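You operate a simulated robot arm through the tools that you are given. There is no shell and no other tool.

You run a simulated robot arm. Do the job below in one go: nothing can be reset, and whatever is moved stays where it is left.

JOB
Restart the network: router off, modem off, wait till dark, modem on, wait for LINK, router on.
Fine: the network switch stays on.

It is judged by the outcome, as a careful person would: the job done as asked, and still so three seconds after it is handed in. It fails if anything else is knocked over, pushed out of place, dropped, spilled or broken.

ROBOT AND FRAMES
A 7-joint arm with a two-finger parallel gripper, fixed in place. Base frame: the origin is on the floor under the middle of its stand, x ahead of it, y to its left, z up; the work surface is at about z = 740. Units: mm, degrees, N and s.
With the tool pointing down near the work surface it reaches from about 440 to 920 mm from the base axis. Its first joint turns from -143.0 to 143.0 degrees. Payload 3 kg.
The tool frame sits at the grasp point between the pads (the TCP): z along the fingers, y along the line on which they close. The tips reach 30 mm beyond it. The gripper opens to 94 mm. The fingers are 28 mm wide and 10 mm thick; the gripper's body (50 by 96 mm) begins 55 mm behind the TCP.
Orientation is that of the tool frame in the base frame, as [roll, pitch, yaw] about the fixed x, y, z axes, in that order (R = Rz(yaw) Ry(pitch) Rx(roll)). With the fingers straight down and closing along the base's y, the tool's x points along the base's -x, its y along +y and its z along -z.

CONTROLS
- The arm moves only by the tool apply_moves. Its argument "steps" is a list that holds one entry, the list of rows, each a list of 7 numbers: the finger opening in cm, from 0 to 9.4, then the shift along the base's x, y, z in cm, then the turn, a rotation vector about the base's x, y, z in rad. In form: [[[claw, tx, ty, tz, rx, ry, rz], ...]]. A call has 1 to 20 rows; each row shifts and turns the commanded pose from where the row before left it. A row lasts 0.2 s, in which the tool goes at most 50 mm and 8.6 degrees; a call with a longer step from one row to the next is refused whole, and so is a gripper value outside its range. Where a pose cannot be reached the arm comes as near as it can. A force on the tool above 70 N (or 10 N above the force at the start of the call, whichever is more), or a blocked arm, ends the call early, and 0.2 s more pass. The fingers move at their own pace (about 72 mm/s each) and stop on an object; they squeeze with about 38 N. The grip force told is the motor's: it shows also when the fingers shut on nothing. Time passes only in rows, and 0.2 s behind the last, so rows that do not move let the fingers close. It gives the time, the measured TCP pose, the force on the tool (base axes), the opening and the grip force at its end, in the units of the frame above (readings bear some noise), with the torque about the TCP (base axes, N m) and any sound that the robot's microphone picked up, and new pictures: "views" is both (left out), scene, wrist or none.
- Cameras (640 x 400 px; columns grow to the right, rows downward): "scene" is fixed at [50, 653.9, 1519.7]; the picture's right is [-0.47, -0.88, 0.00], its down [-0.62, 0.33, -0.71] and it looks along [0.63, -0.34, -0.70] (base axes); focal length 342 px, centre (320, 200). "wrist" rides on the gripper at [76, 14, -103] in the tool frame; the picture's right is [-0.18, 0.98, 0.00], its down [-0.75, -0.14, -0.64] and it looks along [-0.63, -0.12, 0.77] (tool axes); focal length 243 px, centre (320, 200). There is no depth. A picture from a camera that has moved, and an enlarged one, comes with that camera's place and axes in the base frame and with its lens. The place of the scene camera against the robot may be out by one fixed shift of up to 12 mm in any direction.
- close_up(camera, box): a new picture of the part [left, top, right, bottom] of that camera's present view, enlarged. It takes no simulated time.
- finish_job(): hands the job in; it is judged then, once.

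Places have to be worked out from the pictures, the camera data and where the tool is seen. Open the gripper and draw the arm clear of the work before you hand the job in, unless the task says otherwise.

The tools are called after ">>>" as name(argument=value, ...) on one line, values as JSON. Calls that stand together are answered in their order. apply_moves: Moves the arm, as the interface text tells. Its arguments: {"type":"object","properties":{"steps":{"type":"array","items":{"type":"array","items":{"type":"array","items":{"type":"number"}}}},"views":{"type":"string","enum":["both","scene","wrist","none"]}},"required":["steps"]} The other tools are called the same way: close_up (camera, box) takes an enlarged picture of a part of a camera's view; finish_job () hands the job in.

At the start:

```text
time: 0.0
eef_pos: [186.2, 410.2, 1280.0]
tool_rot: [-180.0, -0.1, 179.9]
force: [-1.0, -0.3, 0.9]
moment: [0.02, -0.03, 0.0]
gripper_width: 94.1
grip_force: 0.0
```

scene: 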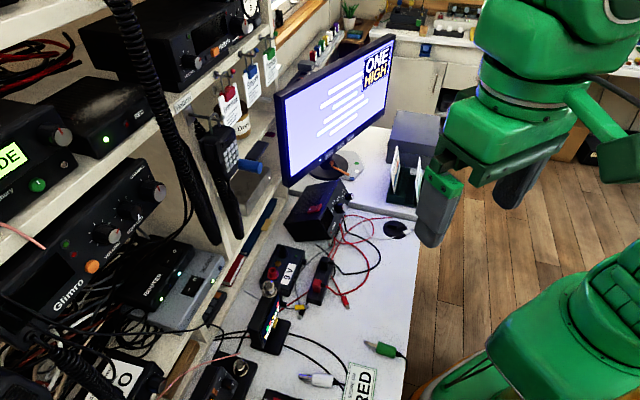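
wrist: 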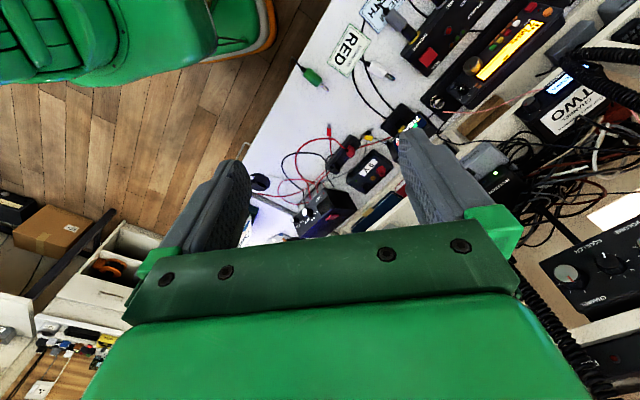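

I start by looking closely at the scene to find the router, modem and switch; no motion yet.

>>> close_up(camera="scene", box=[0, 200, 240, 400])

>>> close_up(camera="scene", box=[200, 180, 440, 400])

>>> close_up(camera="scene", box=[0, 0, 240, 200])

>>> close_up(camera="wrist", box=[240, 0, 640, 250])

```text
2.00 times, centred on (120, 300) of scene
camera zoom: at [50.0, 653.9, 1519.7], right [-0.47, -0.88, 0.0], down [-0.62, 0.33, -0.71], along [0.63, -0.34, -0.7], focal length 684 px, centre (720, 0)
```

zoom: 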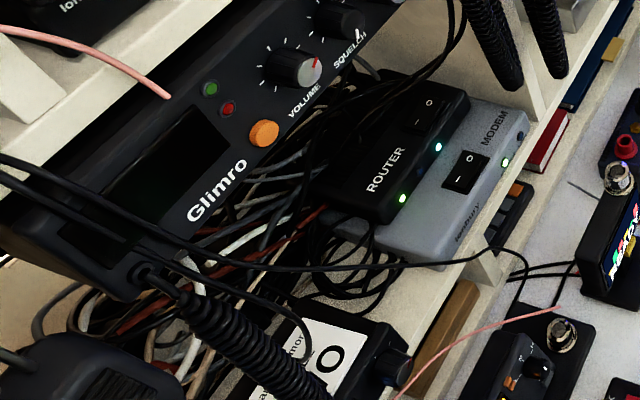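

```text
1.82 times, centred on (320, 290) of scene
camera zoom: at [50.0, 653.9, 1519.7], right [-0.47, -0.88, 0.0], down [-0.62, 0.33, -0.71], along [0.63, -0.34, -0.7], focal length 622 px, centre (320, 36)
```

zoom: 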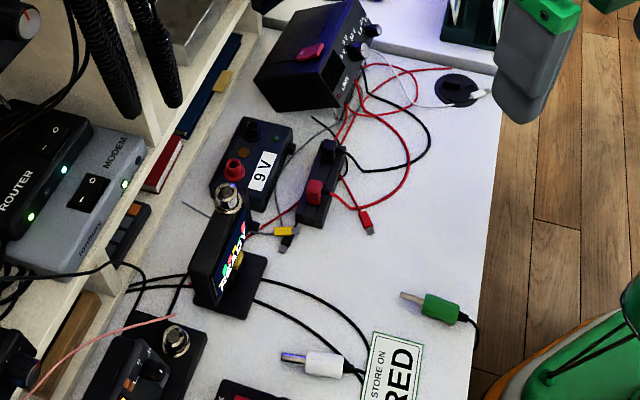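

```text
2.00 times, centred on (120, 100) of scene
camera zoom: at [50.0, 653.9, 1519.7], right [-0.47, -0.88, 0.0], down [-0.62, 0.33, -0.71], along [0.63, -0.34, -0.7], focal length 684 px, centre (720, 400)
```

zoom: 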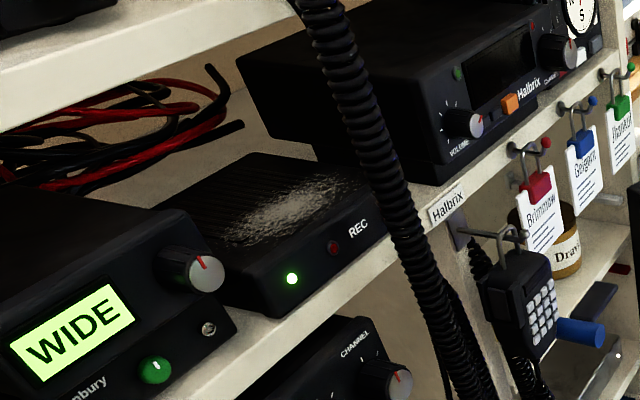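

```text
1.60 times, centred on (440, 125) of wrist
camera zoom: at [107.2, 423.6, 1382.0], right [0.18, 0.98, 0.0], down [0.75, -0.14, 0.64], along [0.63, -0.12, -0.77], focal length 388 px, centre (128, 320)
```

zoom: 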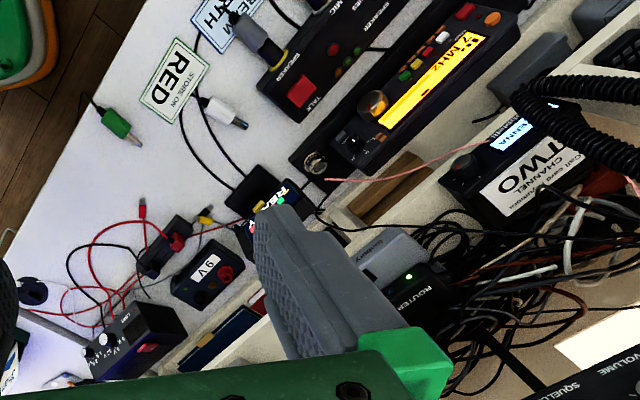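

The router (black) and modem (grey) sit on a shelf around (500, 720, 910), both with I/O rockers on top. I zoom in harder on the rockers and lamps.

>>> close_up(camera="scene", box=[150, 225, 240, 340])

>>> close_up(camera="wrist", box=[440, 110, 560, 210])

>>> close_up(camera="scene", box=[170, 100, 330, 220])

```text
3.48 times, centred on (195, 282) of scene
camera zoom: at [50.0, 653.9, 1519.7], right [-0.47, -0.88, 0.0], down [-0.62, 0.33, -0.71], along [0.63, -0.34, -0.7], focal length 1190 px, centre (755, -87)
```

zoom: 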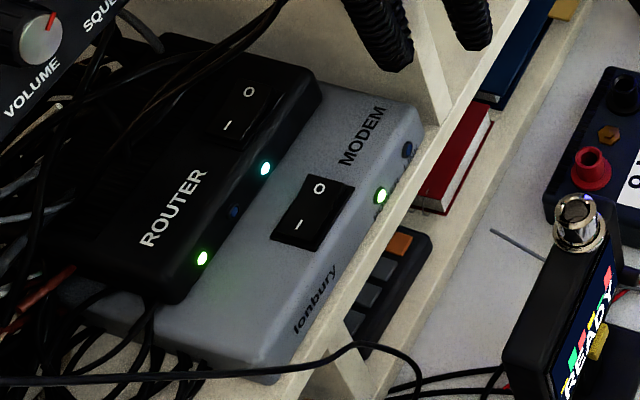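

```text
4.00 times, centred on (500, 160) of wrist
camera zoom: at [107.2, 423.6, 1382.0], right [0.18, 0.98, 0.0], down [0.75, -0.14, 0.64], along [0.63, -0.12, -0.77], focal length 970 px, centre (-400, 360)
```

zoom: 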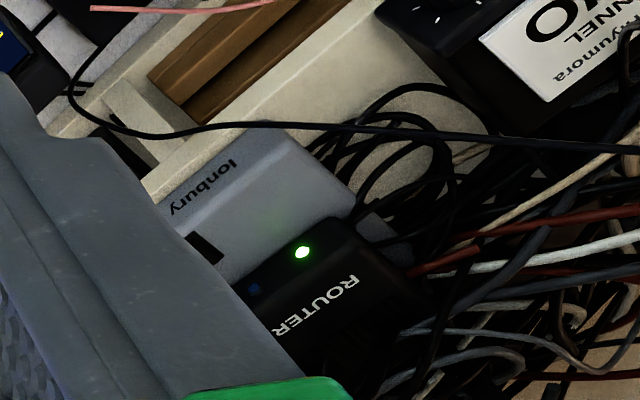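

```text
3.33 times, centred on (250, 160) of scene
camera zoom: at [50.0, 653.9, 1519.7], right [-0.47, -0.88, 0.0], down [-0.62, 0.33, -0.71], along [0.63, -0.34, -0.7], focal length 1140 px, centre (553, 333)
```

zoom: 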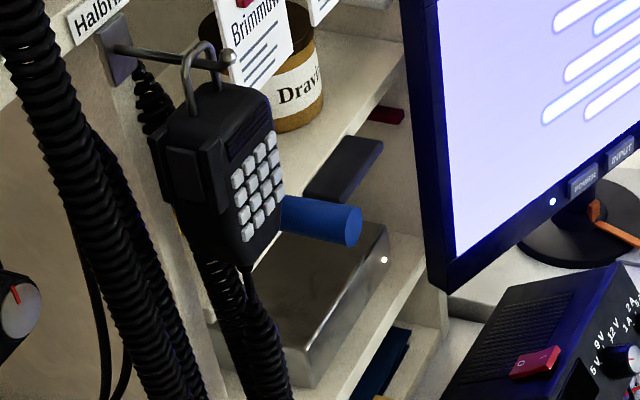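

Router LEDs are at about (483, 760, 920), and the bench runs at 45° (its front edge is roughly x+y=570). I turn the tool 45° to face the bench and move to about (339, 537, 1150) so the wrist camera can see the modem from the front, well short of the shelf.

>>> apply_moves(steps=[[[9.4, 2.2, 1.8, -1.8, 0, 0, 0.1122], [9.4, 2.2, 1.8, -1.8, 0, 0, 0.1122], [9.4, 2.2, 1.8, -1.9, 0, 0, 0.1122], [9.4, 2.2, 1.8, -1.9, 0, 0, 0.1122], [9.4, 2.2, 1.8, -1.9, 0, 0, 0.1122], [9.4, 2.2, 1.8, -1.9, 0, 0, 0.1122], [9.4, 2.1, 1.9, -1.8, 0, 0, 0.1122], [9.4, 0, 0, 0, 0, 0, 0]]], views="both")

```text
time: 1.8
eef_pos: [339.1, 536.6, 1148.9]
tool_rot: [180.0, 0.0, -134.9]
force: [0.2, 0.1, -0.7]
moment: [0.03, 0.0, 0.02]
gripper_width: 93.6
grip_force: 0.0
camera wrist: at [272.4, 491.8, 1251.6], right [-0.57, 0.82, 0.0], down [0.63, 0.43, 0.64], along [0.53, 0.36, -0.77], focal length 243 px, centre (320, 200)
```

scene: 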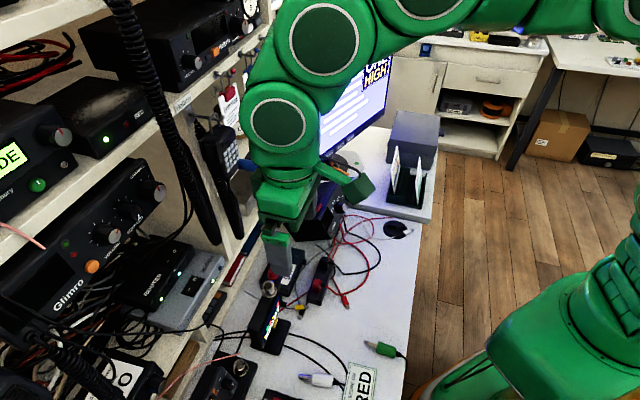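
wrist: 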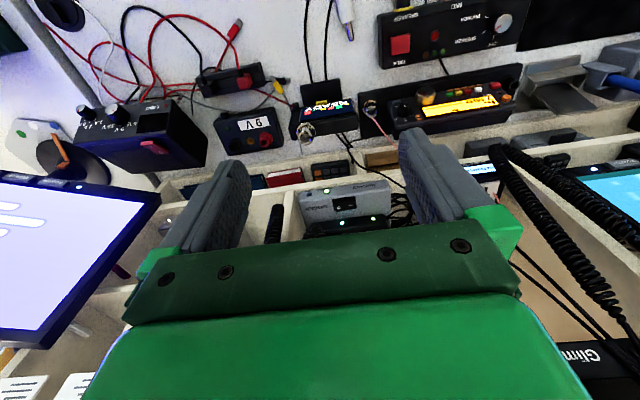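

The modem and router now appear between the fingers around pixel (345, 205). I zoom in on them.

>>> close_up(camera="wrist", box=[280, 150, 420, 240])

>>> close_up(camera="wrist", box=[440, 50, 640, 400])

>>> close_up(camera="wrist", box=[0, 80, 320, 300])

```text
4.44 times, centred on (350, 195) of wrist
camera zoom: at [272.4, 491.8, 1251.6], right [-0.57, 0.82, 0.0], down [0.63, 0.43, 0.64], along [0.53, 0.36, -0.77], focal length 1078 px, centre (187, 222)
```

zoom: 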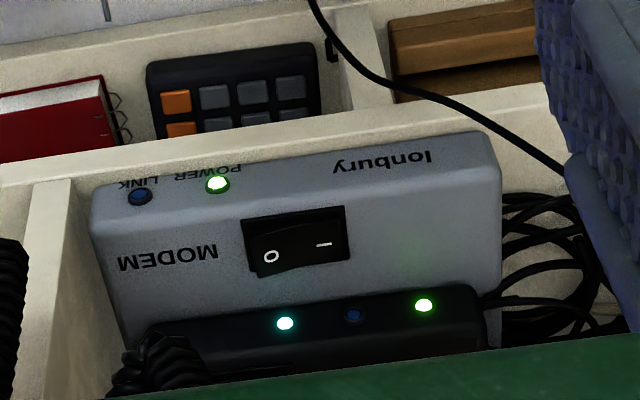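

```text
1.14 times, centred on (540, 225) of wrist
camera zoom: at [272.4, 491.8, 1251.6], right [-0.57, 0.82, 0.0], down [0.63, 0.43, 0.64], along [0.53, 0.36, -0.77], focal length 277 px, centre (69, 171)
```

zoom: 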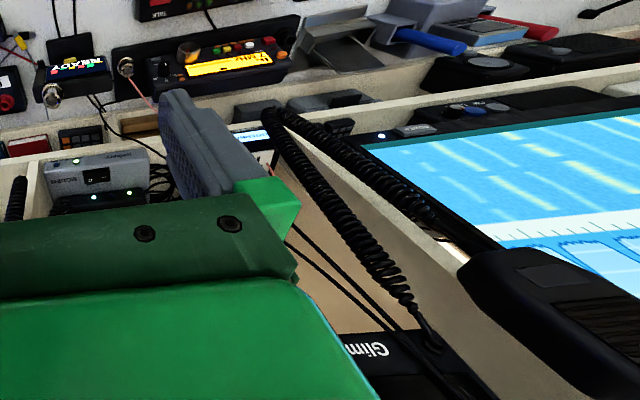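

```text
1.82 times, centred on (160, 190) of wrist
camera zoom: at [272.4, 491.8, 1251.6], right [-0.57, 0.82, 0.0], down [0.63, 0.43, 0.64], along [0.53, 0.36, -0.77], focal length 441 px, centre (611, 218)
```

zoom: 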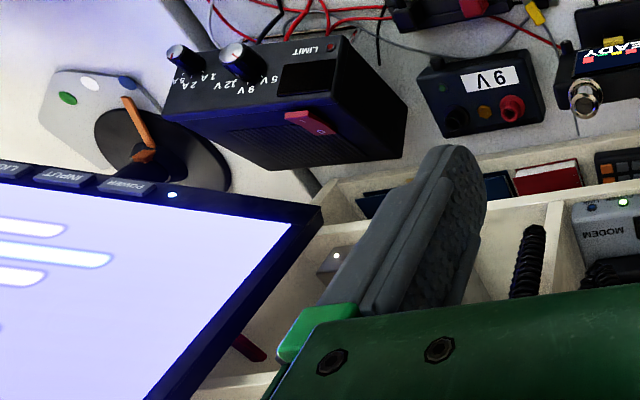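

The modem front shows POWER (green) lit and LINK dark, with its rocker at about n=850, l=145, z=898 in bench-aligned axes. A coiled cord hangs near n≈798, l≈99. I tilt the tool 45° so the wrist camera looks level into the shelf and I can judge the clearances.

>>> apply_moves(steps=[[[9.4, 0.8, 0.8, -1.97, 0.0925, -0.0925, 0], [9.4, 0.8, 0.8, -1.97, 0.0925, -0.0925, 0], [9.4, 0.8, 0.8, -1.97, 0.0925, -0.0925, 0], [9.4, 0.8, 0.8, -1.97, 0.0925, -0.0925, 0], [9.4, 0.8, 0.8, -1.97, 0.0925, -0.0925, 0], [9.4, 0.8, 0.8, -1.97, 0.0925, -0.0925, 0], [9.4, 0, 0, 0, 0, 0, 0]]], views="both")

```text
time: 3.4
eef_pos: [386.4, 585.4, 1031.0]
tool_rot: [-179.9, 44.9, -134.9]
force: [-0.4, -0.2, -0.5]
moment: [0.0, 0.04, -0.02]
gripper_width: 93.9
grip_force: 0.2
camera wrist: at [284.5, 505.1, 1049.3], right [-0.6, 0.79, 0.13], down [0.16, -0.04, 0.99], along [0.78, 0.62, -0.1], focal length 243 px, centre (320, 200)
```

scene: 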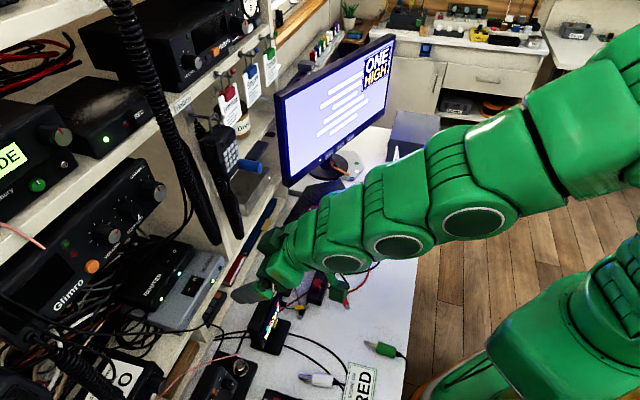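
wrist: 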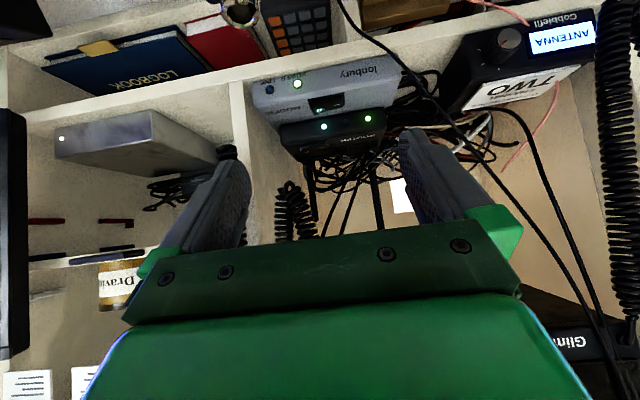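

The camera now looks level into the shelf bay: divider on the right, modem with the router behind it, hanging coils and a thin cable crossing at the left. I zoom in on the details.

>>> close_up(camera="wrist", box=[230, 40, 430, 180])

>>> close_up(camera="wrist", box=[380, 0, 640, 400])

>>> close_up(camera="wrist", box=[220, 120, 430, 250])

>>> close_up(camera="scene", box=[120, 60, 280, 260])

```text
2.86 times, centred on (330, 110) of wrist
camera zoom: at [284.5, 505.1, 1049.3], right [-0.6, 0.79, 0.13], down [0.16, -0.04, 0.99], along [0.78, 0.62, -0.1], focal length 693 px, centre (291, 457)
```

zoom: 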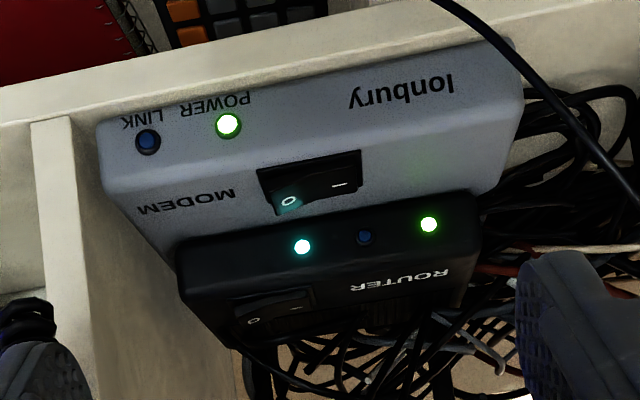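

```text
1.00 times, centred on (510, 200) of wrist (not enlarged: the box is as wide or as high as the picture)
camera zoom: at [284.5, 505.1, 1049.3], right [-0.6, 0.79, 0.13], down [0.16, -0.04, 0.99], along [0.78, 0.62, -0.1], focal length 243 px, centre (130, 200)
```

zoom: 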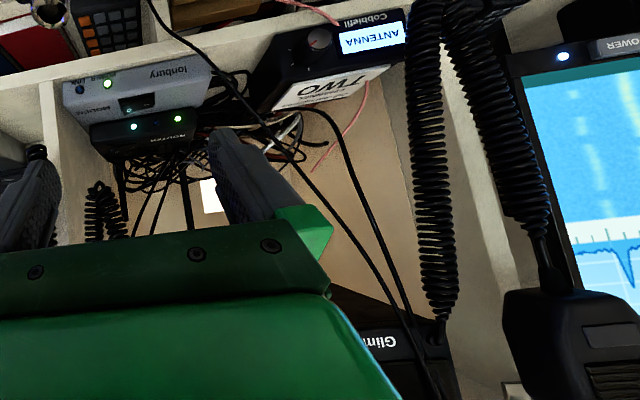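

```text
3.05 times, centred on (325, 185) of wrist
camera zoom: at [284.5, 505.1, 1049.3], right [-0.6, 0.79, 0.13], down [0.16, -0.04, 0.99], along [0.78, 0.62, -0.1], focal length 739 px, centre (305, 246)
```

zoom: 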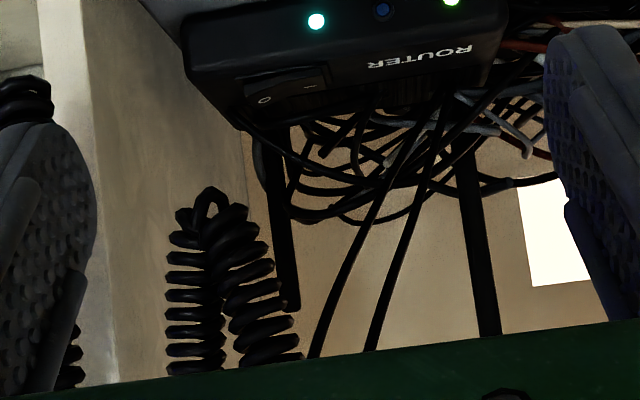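

```text
2.00 times, centred on (200, 160) of scene
camera zoom: at [50.0, 653.9, 1519.7], right [-0.47, -0.88, 0.0], down [-0.62, 0.33, -0.71], along [0.63, -0.34, -0.7], focal length 684 px, centre (560, 280)
```

zoom: 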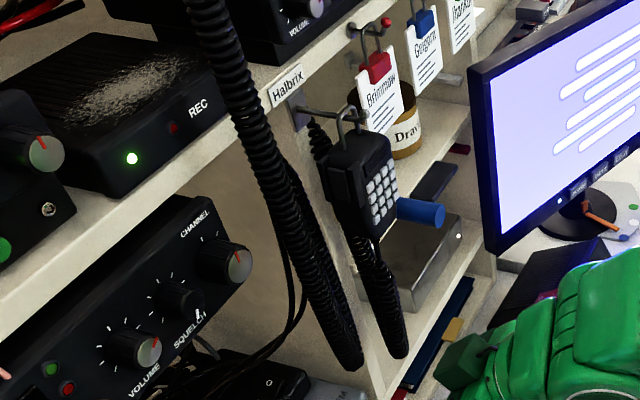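

The modem rocker triangulates to n=842, l=145, z=906 and the router rocker to about n=906, l=113, z=937. O is on the right half of each. Thin cables and a coil loop hang nearby, so I shift left and yaw the camera to locate them from another angle before going in.

>>> apply_moves(steps=[[[9.4, -1.415, 1.415, -0.5, 0, 0, -0.0873], [9.4, -1.415, 1.415, -0.5, 0, 0, -0.0873], [9.4, -1.415, 1.415, -0.5, 0, 0, -0.0873], [9.4, -1.415, 1.415, -0.5, 0, 0, -0.0873], [9.4, 0, 0, 0, 0, 0, 0]]], views="both")

```text
time: 4.8
eef_pos: [360.7, 640.1, 1039.6]
tool_rot: [167.1, 38.1, -170.0]
force: [0.5, 0.5, 0.6]
moment: [0.0, -0.02, 0.01]
gripper_width: 93.8
grip_force: 0.0
stopped in row 5: the arm was blocked; the commanded pose is now the measured one
camera wrist: at [239.5, 609.5, 1073.7], right [-0.16, 0.94, 0.29], down [0.28, -0.24, 0.93], along [0.95, 0.23, -0.22], focal length 243 px, centre (320, 200)
```

scene: 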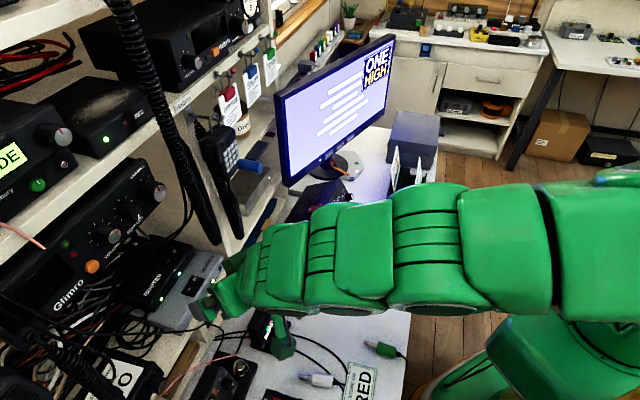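
wrist: 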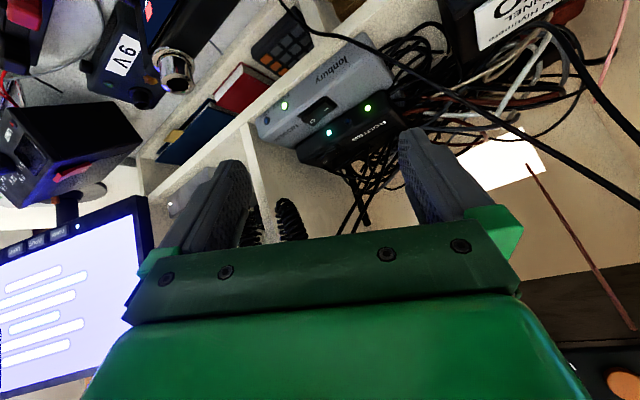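

The arm stopped short without contact force, which looks like a joint limit, and the pose is rolled a little. Before moving again, I use this viewpoint to inspect the cables near the router.

>>> close_up(camera="wrist", box=[240, 40, 420, 160])

>>> close_up(camera="wrist", box=[230, 100, 410, 250])

>>> close_up(camera="wrist", box=[360, 0, 640, 200])

>>> close_up(camera="scene", box=[160, 200, 320, 380])

```text
3.33 times, centred on (330, 100) of wrist
camera zoom: at [239.5, 609.5, 1073.7], right [-0.16, 0.94, 0.29], down [0.28, -0.24, 0.93], along [0.95, 0.23, -0.22], focal length 809 px, centre (287, 533)
```

zoom: 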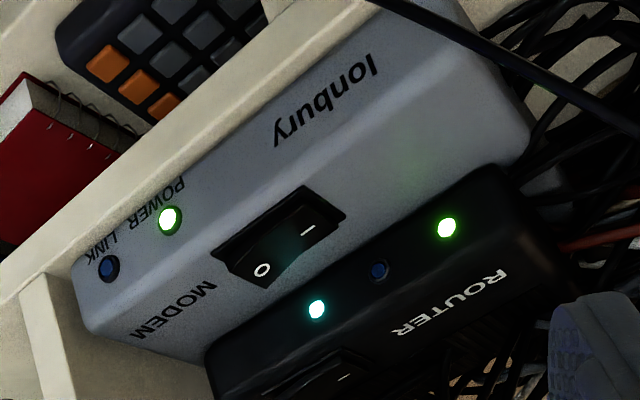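

```text
2.67 times, centred on (320, 175) of wrist
camera zoom: at [239.5, 609.5, 1073.7], right [-0.16, 0.94, 0.29], down [0.28, -0.24, 0.93], along [0.95, 0.23, -0.22], focal length 647 px, centre (320, 267)
```

zoom: 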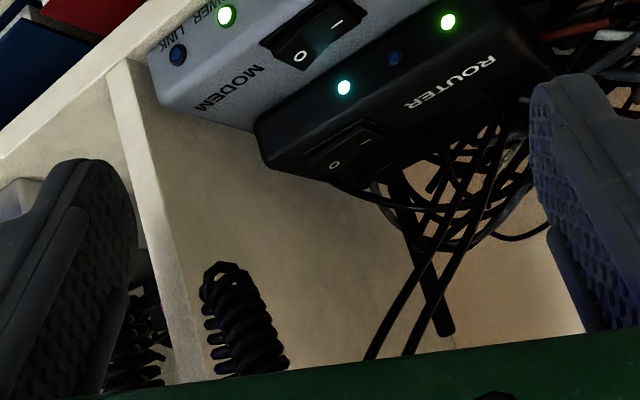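

```text
2.00 times, centred on (500, 100) of wrist
camera zoom: at [239.5, 609.5, 1073.7], right [-0.16, 0.94, 0.29], down [0.28, -0.24, 0.93], along [0.95, 0.23, -0.22], focal length 485 px, centre (-40, 400)
```

zoom: 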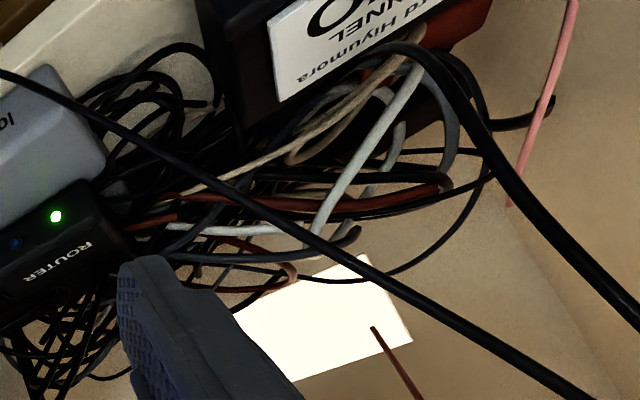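

```text
2.22 times, centred on (240, 290) of scene
camera zoom: at [50.0, 653.9, 1519.7], right [-0.47, -0.88, 0.0], down [-0.62, 0.33, -0.71], along [0.63, -0.34, -0.7], focal length 760 px, centre (498, 0)
```

zoom: 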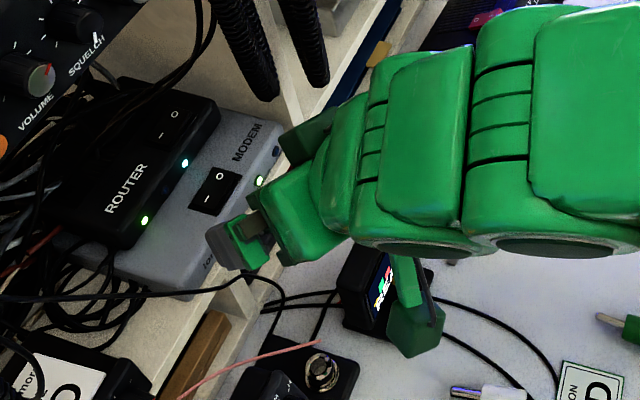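

Cables A and B hang above the router at about z=980–1060. The loop of coil bottoms out near (n=800, l=97, z=1003). The block looks like a wrist singularity (tool in line with the forearm), so I return to the upright view-1 pose to unwind the wrist.

>>> apply_moves(steps=[[[9.4, -0.31, -1.47, 1.56, -0.072, 0.0704, 0.073], [9.4, -0.31, -1.47, 1.56, -0.072, 0.0704, 0.073], [9.4, -0.31, -1.47, 1.56, -0.072, 0.0704, 0.073], [9.4, -0.31, -1.47, 1.56, -0.072, 0.0704, 0.073], [9.4, -0.31, -1.47, 1.56, -0.072, 0.0704, 0.073], [9.4, -0.31, -1.47, 1.56, -0.072, 0.0704, 0.073], [9.4, -0.31, -1.47, 1.56, -0.072, 0.0704, 0.073], [9.4, 0, 0, 0, 0, 0, 0]]], views="both")

```text
time: 6.6
eef_pos: [338.8, 539.3, 1150.8]
tool_rot: [179.8, 0.1, -134.6]
force: [0.6, -0.1, 0.2]
moment: [0.01, 0.0, 0.01]
gripper_width: 94.0
grip_force: 0.1
camera wrist: at [272.3, 493.3, 1253.6], right [-0.57, 0.82, 0.01], down [0.63, 0.43, 0.64], along [0.53, 0.37, -0.77], focal length 243 px, centre (320, 200)
```

scene: 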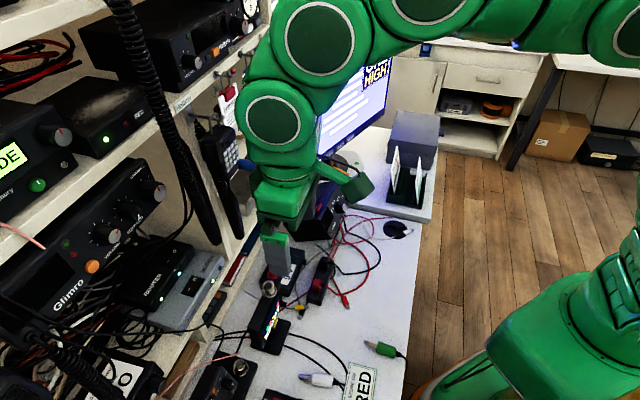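
wrist: 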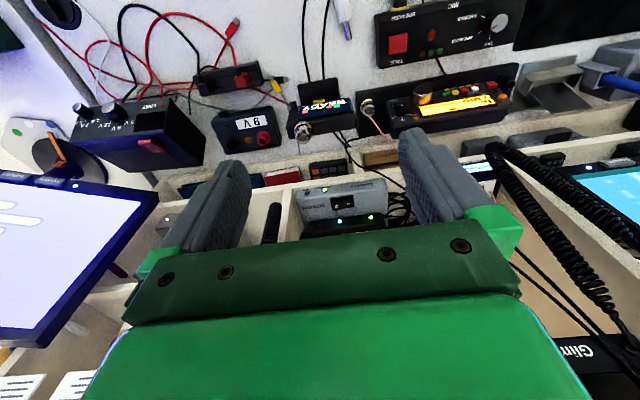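

The wrist is unwound. To reach the router rocker I need a yawed approach between the coil and the thin cable, so I yaw −28° while upright, then tilt toward azimuth 17°. This goes around the wrist singularity, ending at a standoff well in front of the shelf.

>>> apply_moves(steps=[[[9.4, 0, 1.5, 0, 0, 0, -0.1222], [9.4, 0, 1.5, 0, 0, 0, -0.1222], [9.4, 0, 1.5, 0, 0, 0, -0.1222], [9.4, 0, 1.5, 0, 0, 0, -0.1222], [9.4, -0.12, 0.85, -0.73, 0.0383, -0.1252, 0], [9.4, -0.12, 0.85, -0.73, 0.0383, -0.1252, 0], [9.4, -0.12, 0.85, -0.73, 0.0383, -0.1252, 0], [9.4, -0.12, 0.85, -0.73, 0.0383, -0.1252, 0], [9.4, 0, 0, 0, 0, 0, 0]]], views="both")

```text
time: 8.6
eef_pos: [332.2, 632.7, 1121.3]
tool_rot: [179.9, 30.2, -162.6]
force: [0.1, -0.2, 0.5]
moment: [-0.02, -0.01, 0.0]
gripper_width: 93.9
grip_force: 0.0
camera wrist: at [213.8, 610.8, 1171.7], right [-0.14, 0.99, 0.09], down [0.36, -0.04, 0.93], along [0.92, 0.17, -0.35], focal length 243 px, centre (320, 200)
```

scene: 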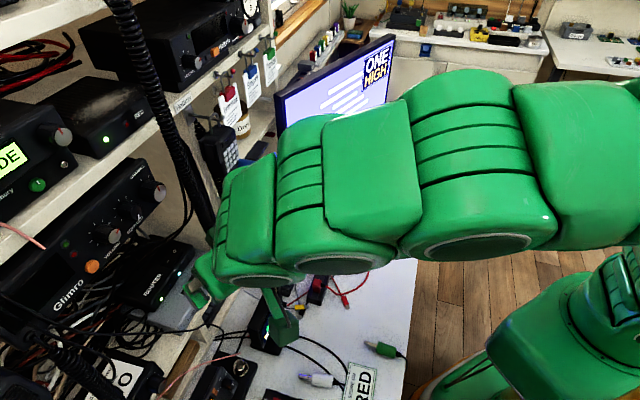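
wrist: 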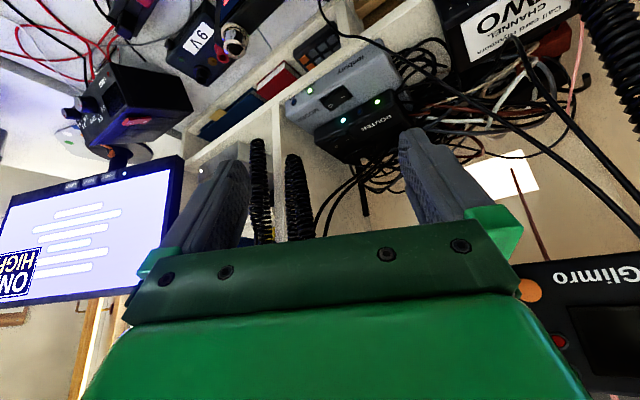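

It tracked well this way (tilt 30°, azimuth 17°). I continue the tilt to 60° at the standoff.

>>> apply_moves(steps=[[[9.4, -0.1, 0.85, -0.73, 0.0383, -0.1252, 0], [9.4, -0.1, 0.85, -0.73, 0.0383, -0.1252, 0], [9.4, -0.1, 0.85, -0.73, 0.0383, -0.1252, 0], [9.4, -0.1, 0.85, -0.73, 0.0383, -0.1252, 0], [9.4, 0, 0, 0, 0, 0, 0]]], views="both")

```text
time: 10.0
eef_pos: [389.4, 642.3, 1096.0]
tool_rot: [174.5, 56.7, -173.4]
force: [0.0, -0.1, -0.1]
moment: [-0.03, 0.0, 0.02]
gripper_width: 94.0
grip_force: 0.1
stopped in row 5: the arm was blocked; the commanded pose is now the measured one
camera wrist: at [259.7, 632.0, 1088.3], right [-0.09, 0.97, 0.21], down [-0.09, -0.21, 0.97], along [0.99, 0.07, 0.1], focal length 243 px, centre (320, 200)
```

scene: 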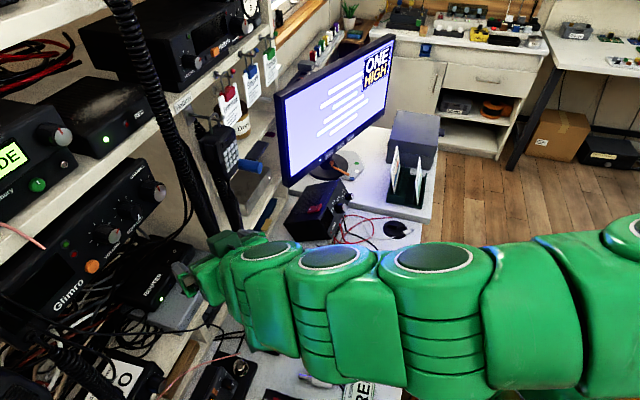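
wrist: 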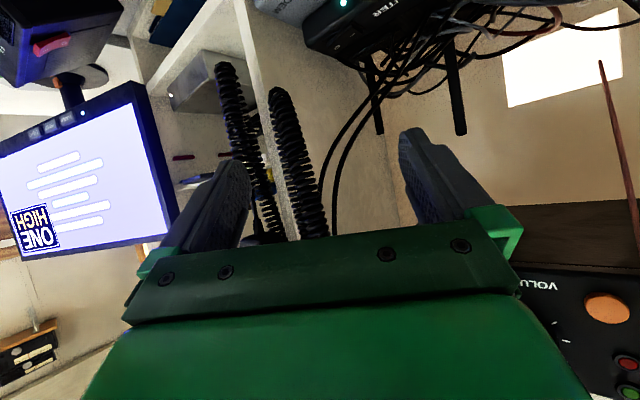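

Blocked again: this time the elbow swung left and out of the arm plane, which drives the wrist into alignment. I go back to the upright pose with the elbow up and will work with the tool nearly in the arm's own vertical plane instead.

>>> apply_moves(steps=[[[9.4, -0.56, -1.15, 0.6, -0.05746, 0.09608, 0.0629], [9.4, -0.56, -1.15, 0.6, -0.05746, 0.09608, 0.0629], [9.4, -0.56, -1.15, 0.6, -0.05746, 0.09608, 0.0629], [9.4, -0.56, -1.15, 0.6, -0.05746, 0.09608, 0.0629], [9.4, -0.56, -1.15, 0.6, -0.05746, 0.09608, 0.0629], [9.4, -0.56, -1.15, 0.6, -0.05746, 0.09608, 0.0629], [9.4, -0.56, -1.15, 0.6, -0.05746, 0.09608, 0.0629], [9.4, -0.56, -1.15, 0.6, -0.05746, 0.09608, 0.0629], [9.4, -0.56, -1.15, 0.6, -0.05746, 0.09608, 0.0629], [9.4, 0, 0, 0, 0, 0, 0]]], views="both")

```text
time: 12.2
eef_pos: [334.4, 540.3, 1153.9]
tool_rot: [179.6, 0.4, -134.8]
force: [0.0, -0.4, -0.2]
moment: [0.02, 0.04, -0.01]
gripper_width: 93.9
grip_force: 0.0
camera wrist: at [268.8, 495.9, 1255.4], right [-0.57, 0.82, 0.01], down [0.63, 0.43, 0.65], along [0.53, 0.37, -0.76], focal length 243 px, centre (320, 200)
```

scene: 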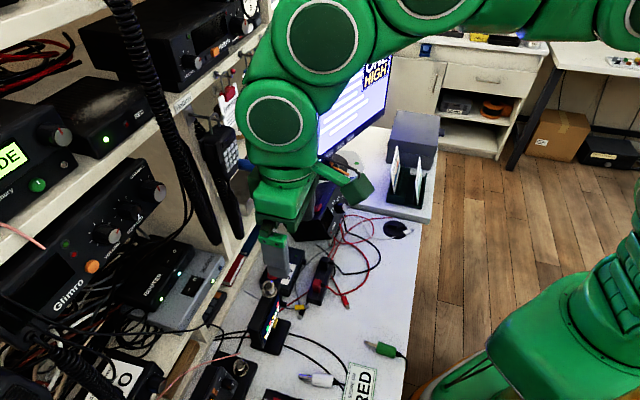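
wrist: 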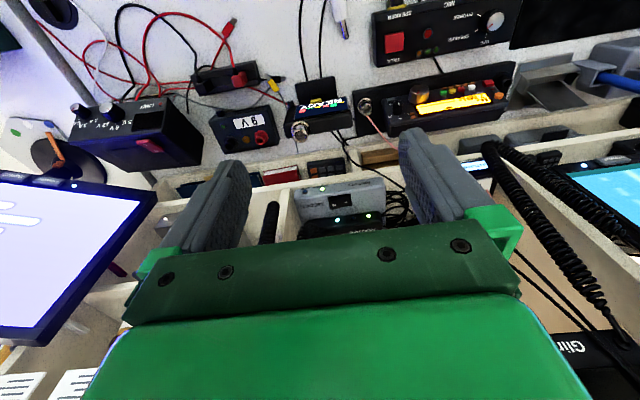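

Back upright with the elbow up. Now I measure the READY box that sits below the approach path, from both cameras.

>>> close_up(camera="scene", box=[225, 230, 325, 370])

>>> close_up(camera="wrist", box=[270, 60, 410, 170])

>>> close_up(camera="scene", box=[130, 210, 250, 340])

```text
2.86 times, centred on (275, 300) of scene
camera zoom: at [50.0, 653.9, 1519.7], right [-0.47, -0.88, 0.0], down [-0.62, 0.33, -0.71], along [0.63, -0.34, -0.7], focal length 978 px, centre (449, -86)
```

zoom: 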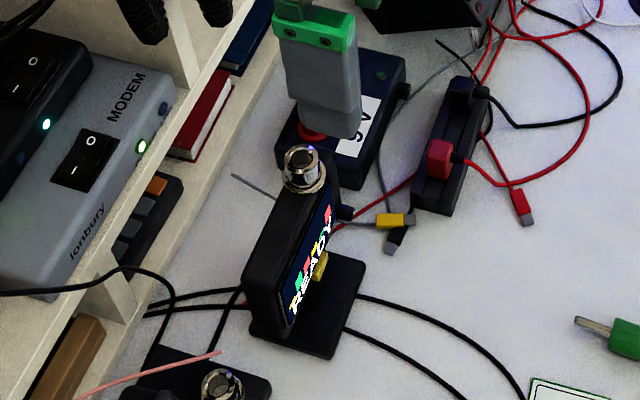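

```text
3.64 times, centred on (340, 115) of wrist
camera zoom: at [268.8, 495.9, 1255.4], right [-0.57, 0.82, 0.01], down [0.63, 0.43, 0.65], along [0.53, 0.37, -0.76], focal length 882 px, centre (247, 509)
```

zoom: 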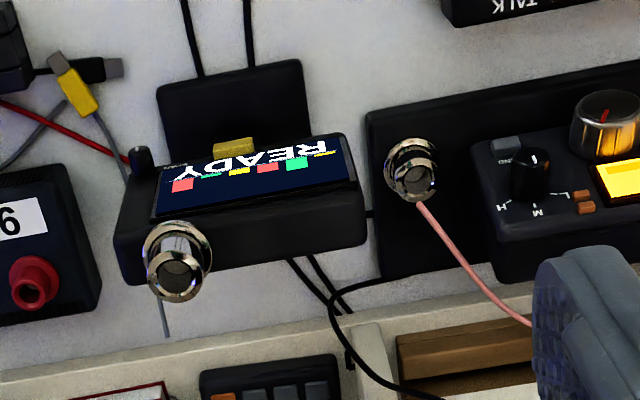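

```text
3.08 times, centred on (190, 275) of scene
camera zoom: at [50.0, 653.9, 1519.7], right [-0.47, -0.88, 0.0], down [-0.62, 0.33, -0.71], along [0.63, -0.34, -0.7], focal length 1053 px, centre (720, -31)
```

zoom: 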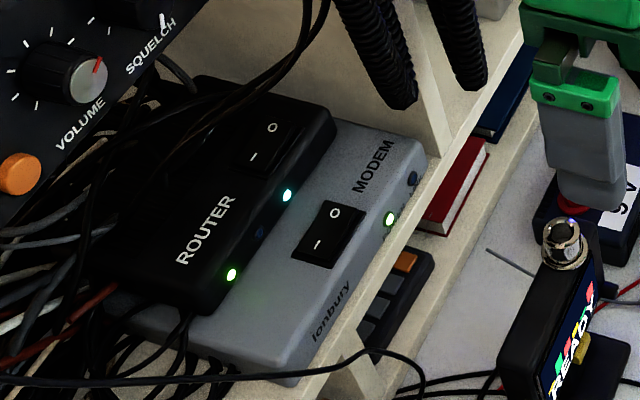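

The READY panel tops out near z=860 (l 95–183, n≈700), with its knob at (699, 100, 892), so there is room above it. I now tilt to 78° with the tool radial (azimuth 57°) at about n=700, l=150, z=1010, to test whether a nearly level approach is reachable.

>>> apply_moves(steps=[[[9.4, 0.45, 0.51, -1.2, 0, 0, 0.1047], [9.4, 0.45, 0.51, -1.2, 0, 0, 0.1047], [9.4, 0.45, 0.51, -1.2, 0.1142, -0.0741, 0], [9.4, 0.45, 0.51, -1.2, 0.1142, -0.0741, 0], [9.4, 0.45, 0.51, -1.2, 0.1142, -0.0741, 0], [9.4, 0.45, 0.51, -1.2, 0.1142, -0.0741, 0], [9.4, 0.45, 0.51, -1.2, 0.1142, -0.0741, 0], [9.4, 0.45, 0.51, -1.2, 0.1142, -0.0741, 0], [9.4, 0.45, 0.51, -1.2, 0.1142, -0.0741, 0], [9.4, 0.45, 0.51, -1.2, 0.1142, -0.0741, 0], [9.4, 0.45, 0.51, -1.2, 0.1142, -0.0741, 0], [9.4, 0.45, 0.51, -1.2, 0.1142, -0.0741, 0], [9.4, 0, 0, 0, 0, 0, 0]]], views="both")

```text
time: 15.0
eef_pos: [388.7, 602.0, 1008.4]
tool_rot: [-179.7, 78.5, -122.4]
force: [-0.8, 0.1, -0.4]
moment: [0.03, -0.01, -0.02]
gripper_width: 94.0
grip_force: 0.0
camera wrist: at [312.6, 511.5, 954.5], right [-0.81, 0.56, 0.18], down [-0.14, -0.48, 0.87], along [0.57, 0.68, 0.47], focal length 243 px, centre (320, 200)
```

scene: 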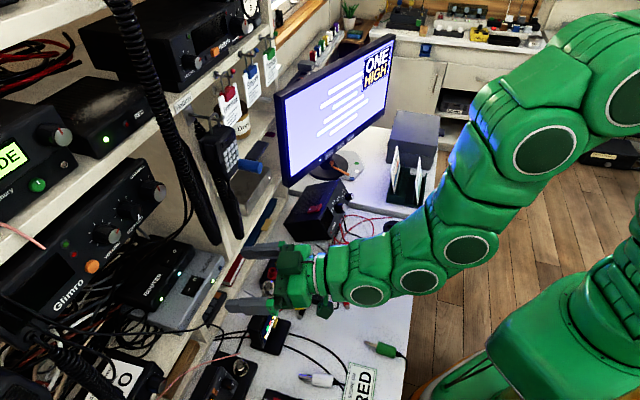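
wrist: 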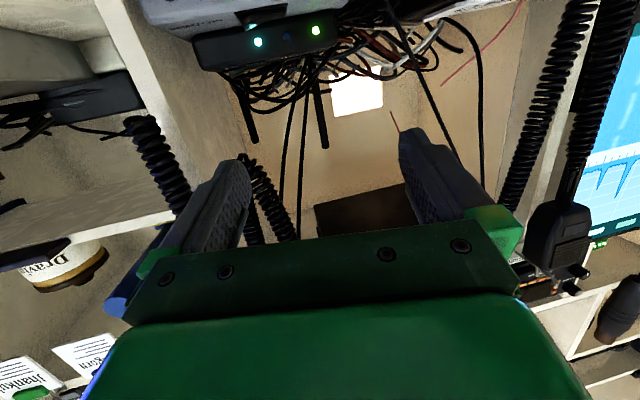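

The level approach is reachable in the arm plane (78.5°, azimuth 57.6°). Now I yaw about the TCP toward azimuth 27° to see if the sideways component holds here.

>>> apply_moves(steps=[[[9.4, 0, 0, 0, 0, 0, -0.105], [9.4, 0, 0, 0, 0, 0, -0.105], [9.4, 0, 0, 0, 0, 0, -0.105], [9.4, 0, 0, 0, 0, 0, -0.105], [9.4, 0, 0, 0, 0, 0, -0.105], [9.4, 0, 0, 0, 0, 0, 0]]], views="both")

```text
time: 16.4
eef_pos: [389.3, 602.4, 1008.2]
tool_rot: [-179.3, 78.4, -152.2]
force: [0.1, 0.5, 0.2]
moment: [-0.01, -0.04, -0.03]
gripper_width: 94.0
grip_force: 0.0
camera wrist: at [277.2, 561.2, 954.8], right [-0.42, 0.89, 0.18], down [-0.36, -0.34, 0.87], along [0.83, 0.3, 0.46], focal length 243 px, centre (320, 200)
```

scene: 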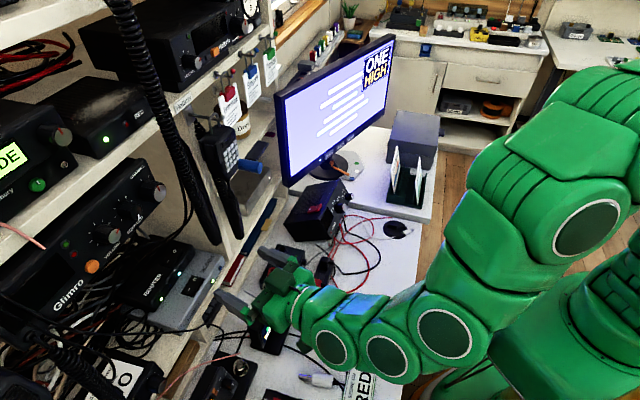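
wrist: 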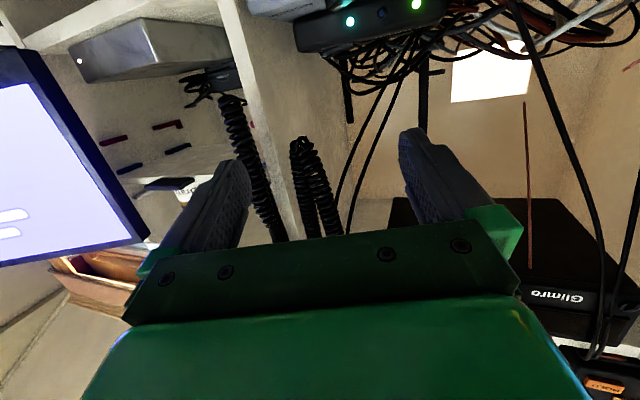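

That yaw works here (azimuth 27.8°, tilt 78.4°). I zoom in to refine the coil, cable and router positions from this low viewpoint.

>>> close_up(camera="wrist", box=[240, 0, 440, 130])

>>> close_up(camera="wrist", box=[200, 80, 420, 240])

>>> close_up(camera="wrist", box=[420, 0, 640, 240])

>>> close_up(camera="scene", box=[190, 220, 400, 390])

```text
3.08 times, centred on (340, 65) of wrist
camera zoom: at [277.2, 561.2, 954.8], right [-0.42, 0.89, 0.18], down [-0.36, -0.34, 0.87], along [0.83, 0.3, 0.46], focal length 746 px, centre (258, 615)
```

zoom: 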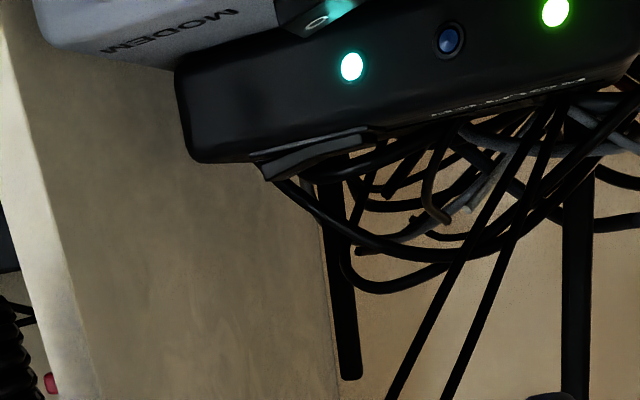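

```text
2.50 times, centred on (310, 160) of wrist
camera zoom: at [277.2, 561.2, 954.8], right [-0.42, 0.89, 0.18], down [-0.36, -0.34, 0.87], along [0.83, 0.3, 0.46], focal length 606 px, centre (345, 300)
```

zoom: 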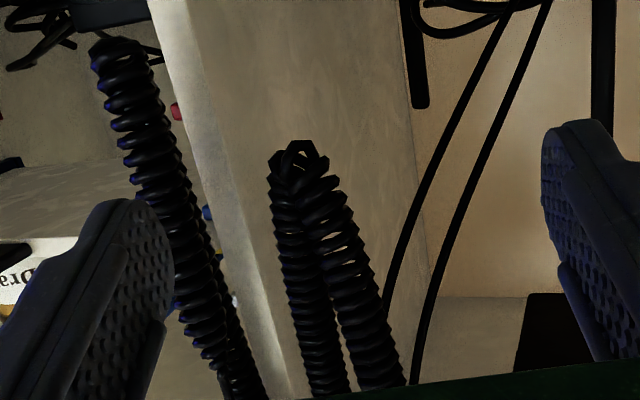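

```text
1.67 times, centred on (530, 120) of wrist
camera zoom: at [277.2, 561.2, 954.8], right [-0.42, 0.89, 0.18], down [-0.36, -0.34, 0.87], along [0.83, 0.3, 0.46], focal length 404 px, centre (-30, 333)
```

zoom: 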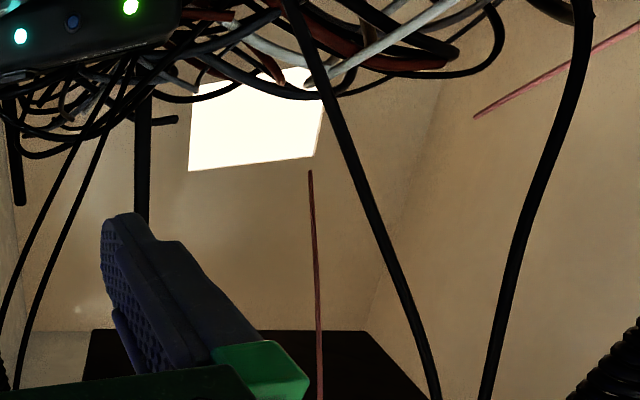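

```text
2.35 times, centred on (295, 305) of scene
camera zoom: at [50.0, 653.9, 1519.7], right [-0.47, -0.88, 0.0], down [-0.62, 0.33, -0.71], along [0.63, -0.34, -0.7], focal length 805 px, centre (379, -47)
```

zoom: 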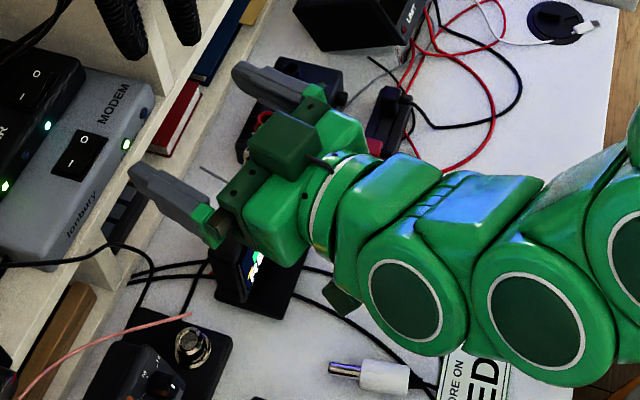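

Views 3 and 4 put cable A at (884,141,1021)→(928,165,981) and cable B at (877,161,1024)→(930,182,980). My plan is a wide-open gripper with the right finger on the router's O, yawed about 10°, with the left finger passing to the left of cable B. First I check what lies over the router's left end.

>>> close_up(camera="scene", box=[115, 235, 215, 315])

>>> close_up(camera="scene", box=[130, 225, 180, 265])

>>> close_up(camera="wrist", box=[370, 0, 470, 80])

```text
5.00 times, centred on (165, 275) of scene
camera zoom: at [50.0, 653.9, 1519.7], right [-0.47, -0.88, 0.0], down [-0.62, 0.33, -0.71], along [0.63, -0.34, -0.7], focal length 1711 px, centre (1095, -175)
```

zoom: 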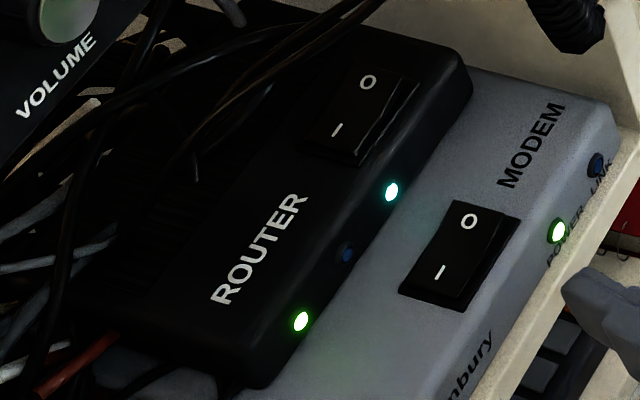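

```text
10.00 times, centred on (155, 245) of scene
camera zoom: at [50.0, 653.9, 1519.7], right [-0.47, -0.88, 0.0], down [-0.62, 0.33, -0.71], along [0.63, -0.34, -0.7], focal length 3422 px, centre (1970, -250)
```

zoom: 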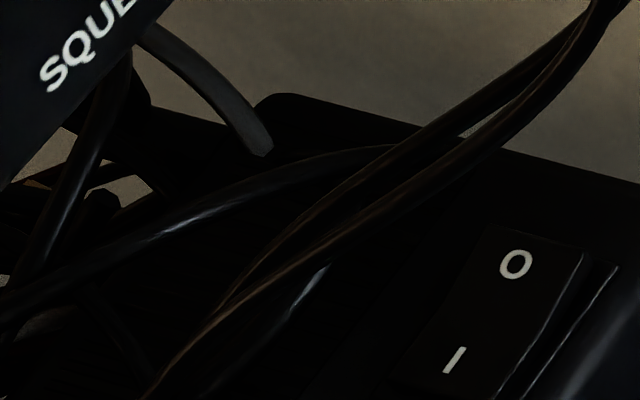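

```text
5.00 times, centred on (420, 40) of wrist
camera zoom: at [277.2, 561.2, 954.8], right [-0.42, 0.89, 0.18], down [-0.36, -0.34, 0.87], along [0.83, 0.3, 0.46], focal length 1213 px, centre (-180, 1000)
```

zoom: 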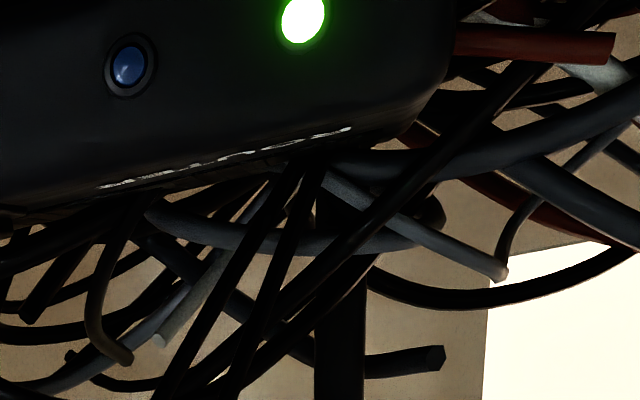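

The pile loops sit back at n≥945, clear of where the fingers will go. I move to a standoff at about n=762, l=180, z=990 with azimuth 35°, tilt 80° and 5° of roll, which keeps the left finger higher than the right.

>>> apply_moves(steps=[[[9.4, 0.56, 1.58, -0.45, 0, 0, 0.0629], [9.4, 0.56, 1.58, -0.45, 0, 0, 0.0628], [9.4, 0.56, 1.58, -0.45, 0.0512, 0.0018, -0.0076], [9.4, 0.56, 1.58, -0.45, 0.0352, 0.0247, -0.0076], [9.4, 0, 0, 0, 0, 0, 0]]], views="both")

```text
time: 17.6
eef_pos: [411.1, 665.6, 992.5]
tool_rot: [153.9, 79.0, -172.1]
force: [0.9, 0.2, 0.0]
moment: [0.0, -0.02, -0.01]
gripper_width: 93.9
grip_force: 0.1
camera wrist: at [303.4, 617.5, 935.4], right [-0.51, 0.82, 0.26], down [-0.3, -0.46, 0.84], along [0.81, 0.35, 0.48], focal length 243 px, centre (320, 200)
```

scene: 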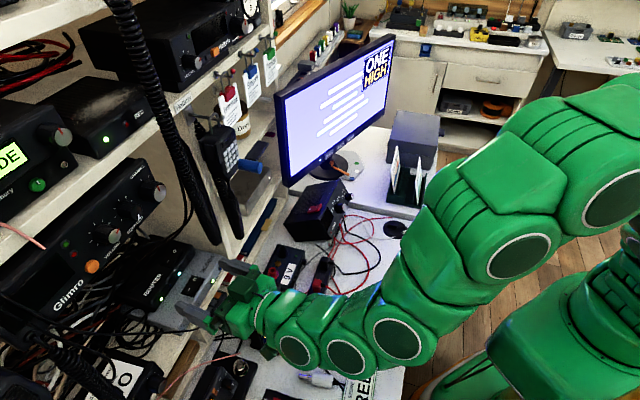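
wrist: 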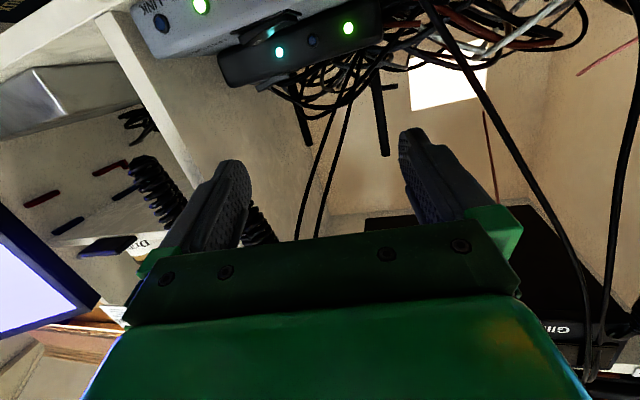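

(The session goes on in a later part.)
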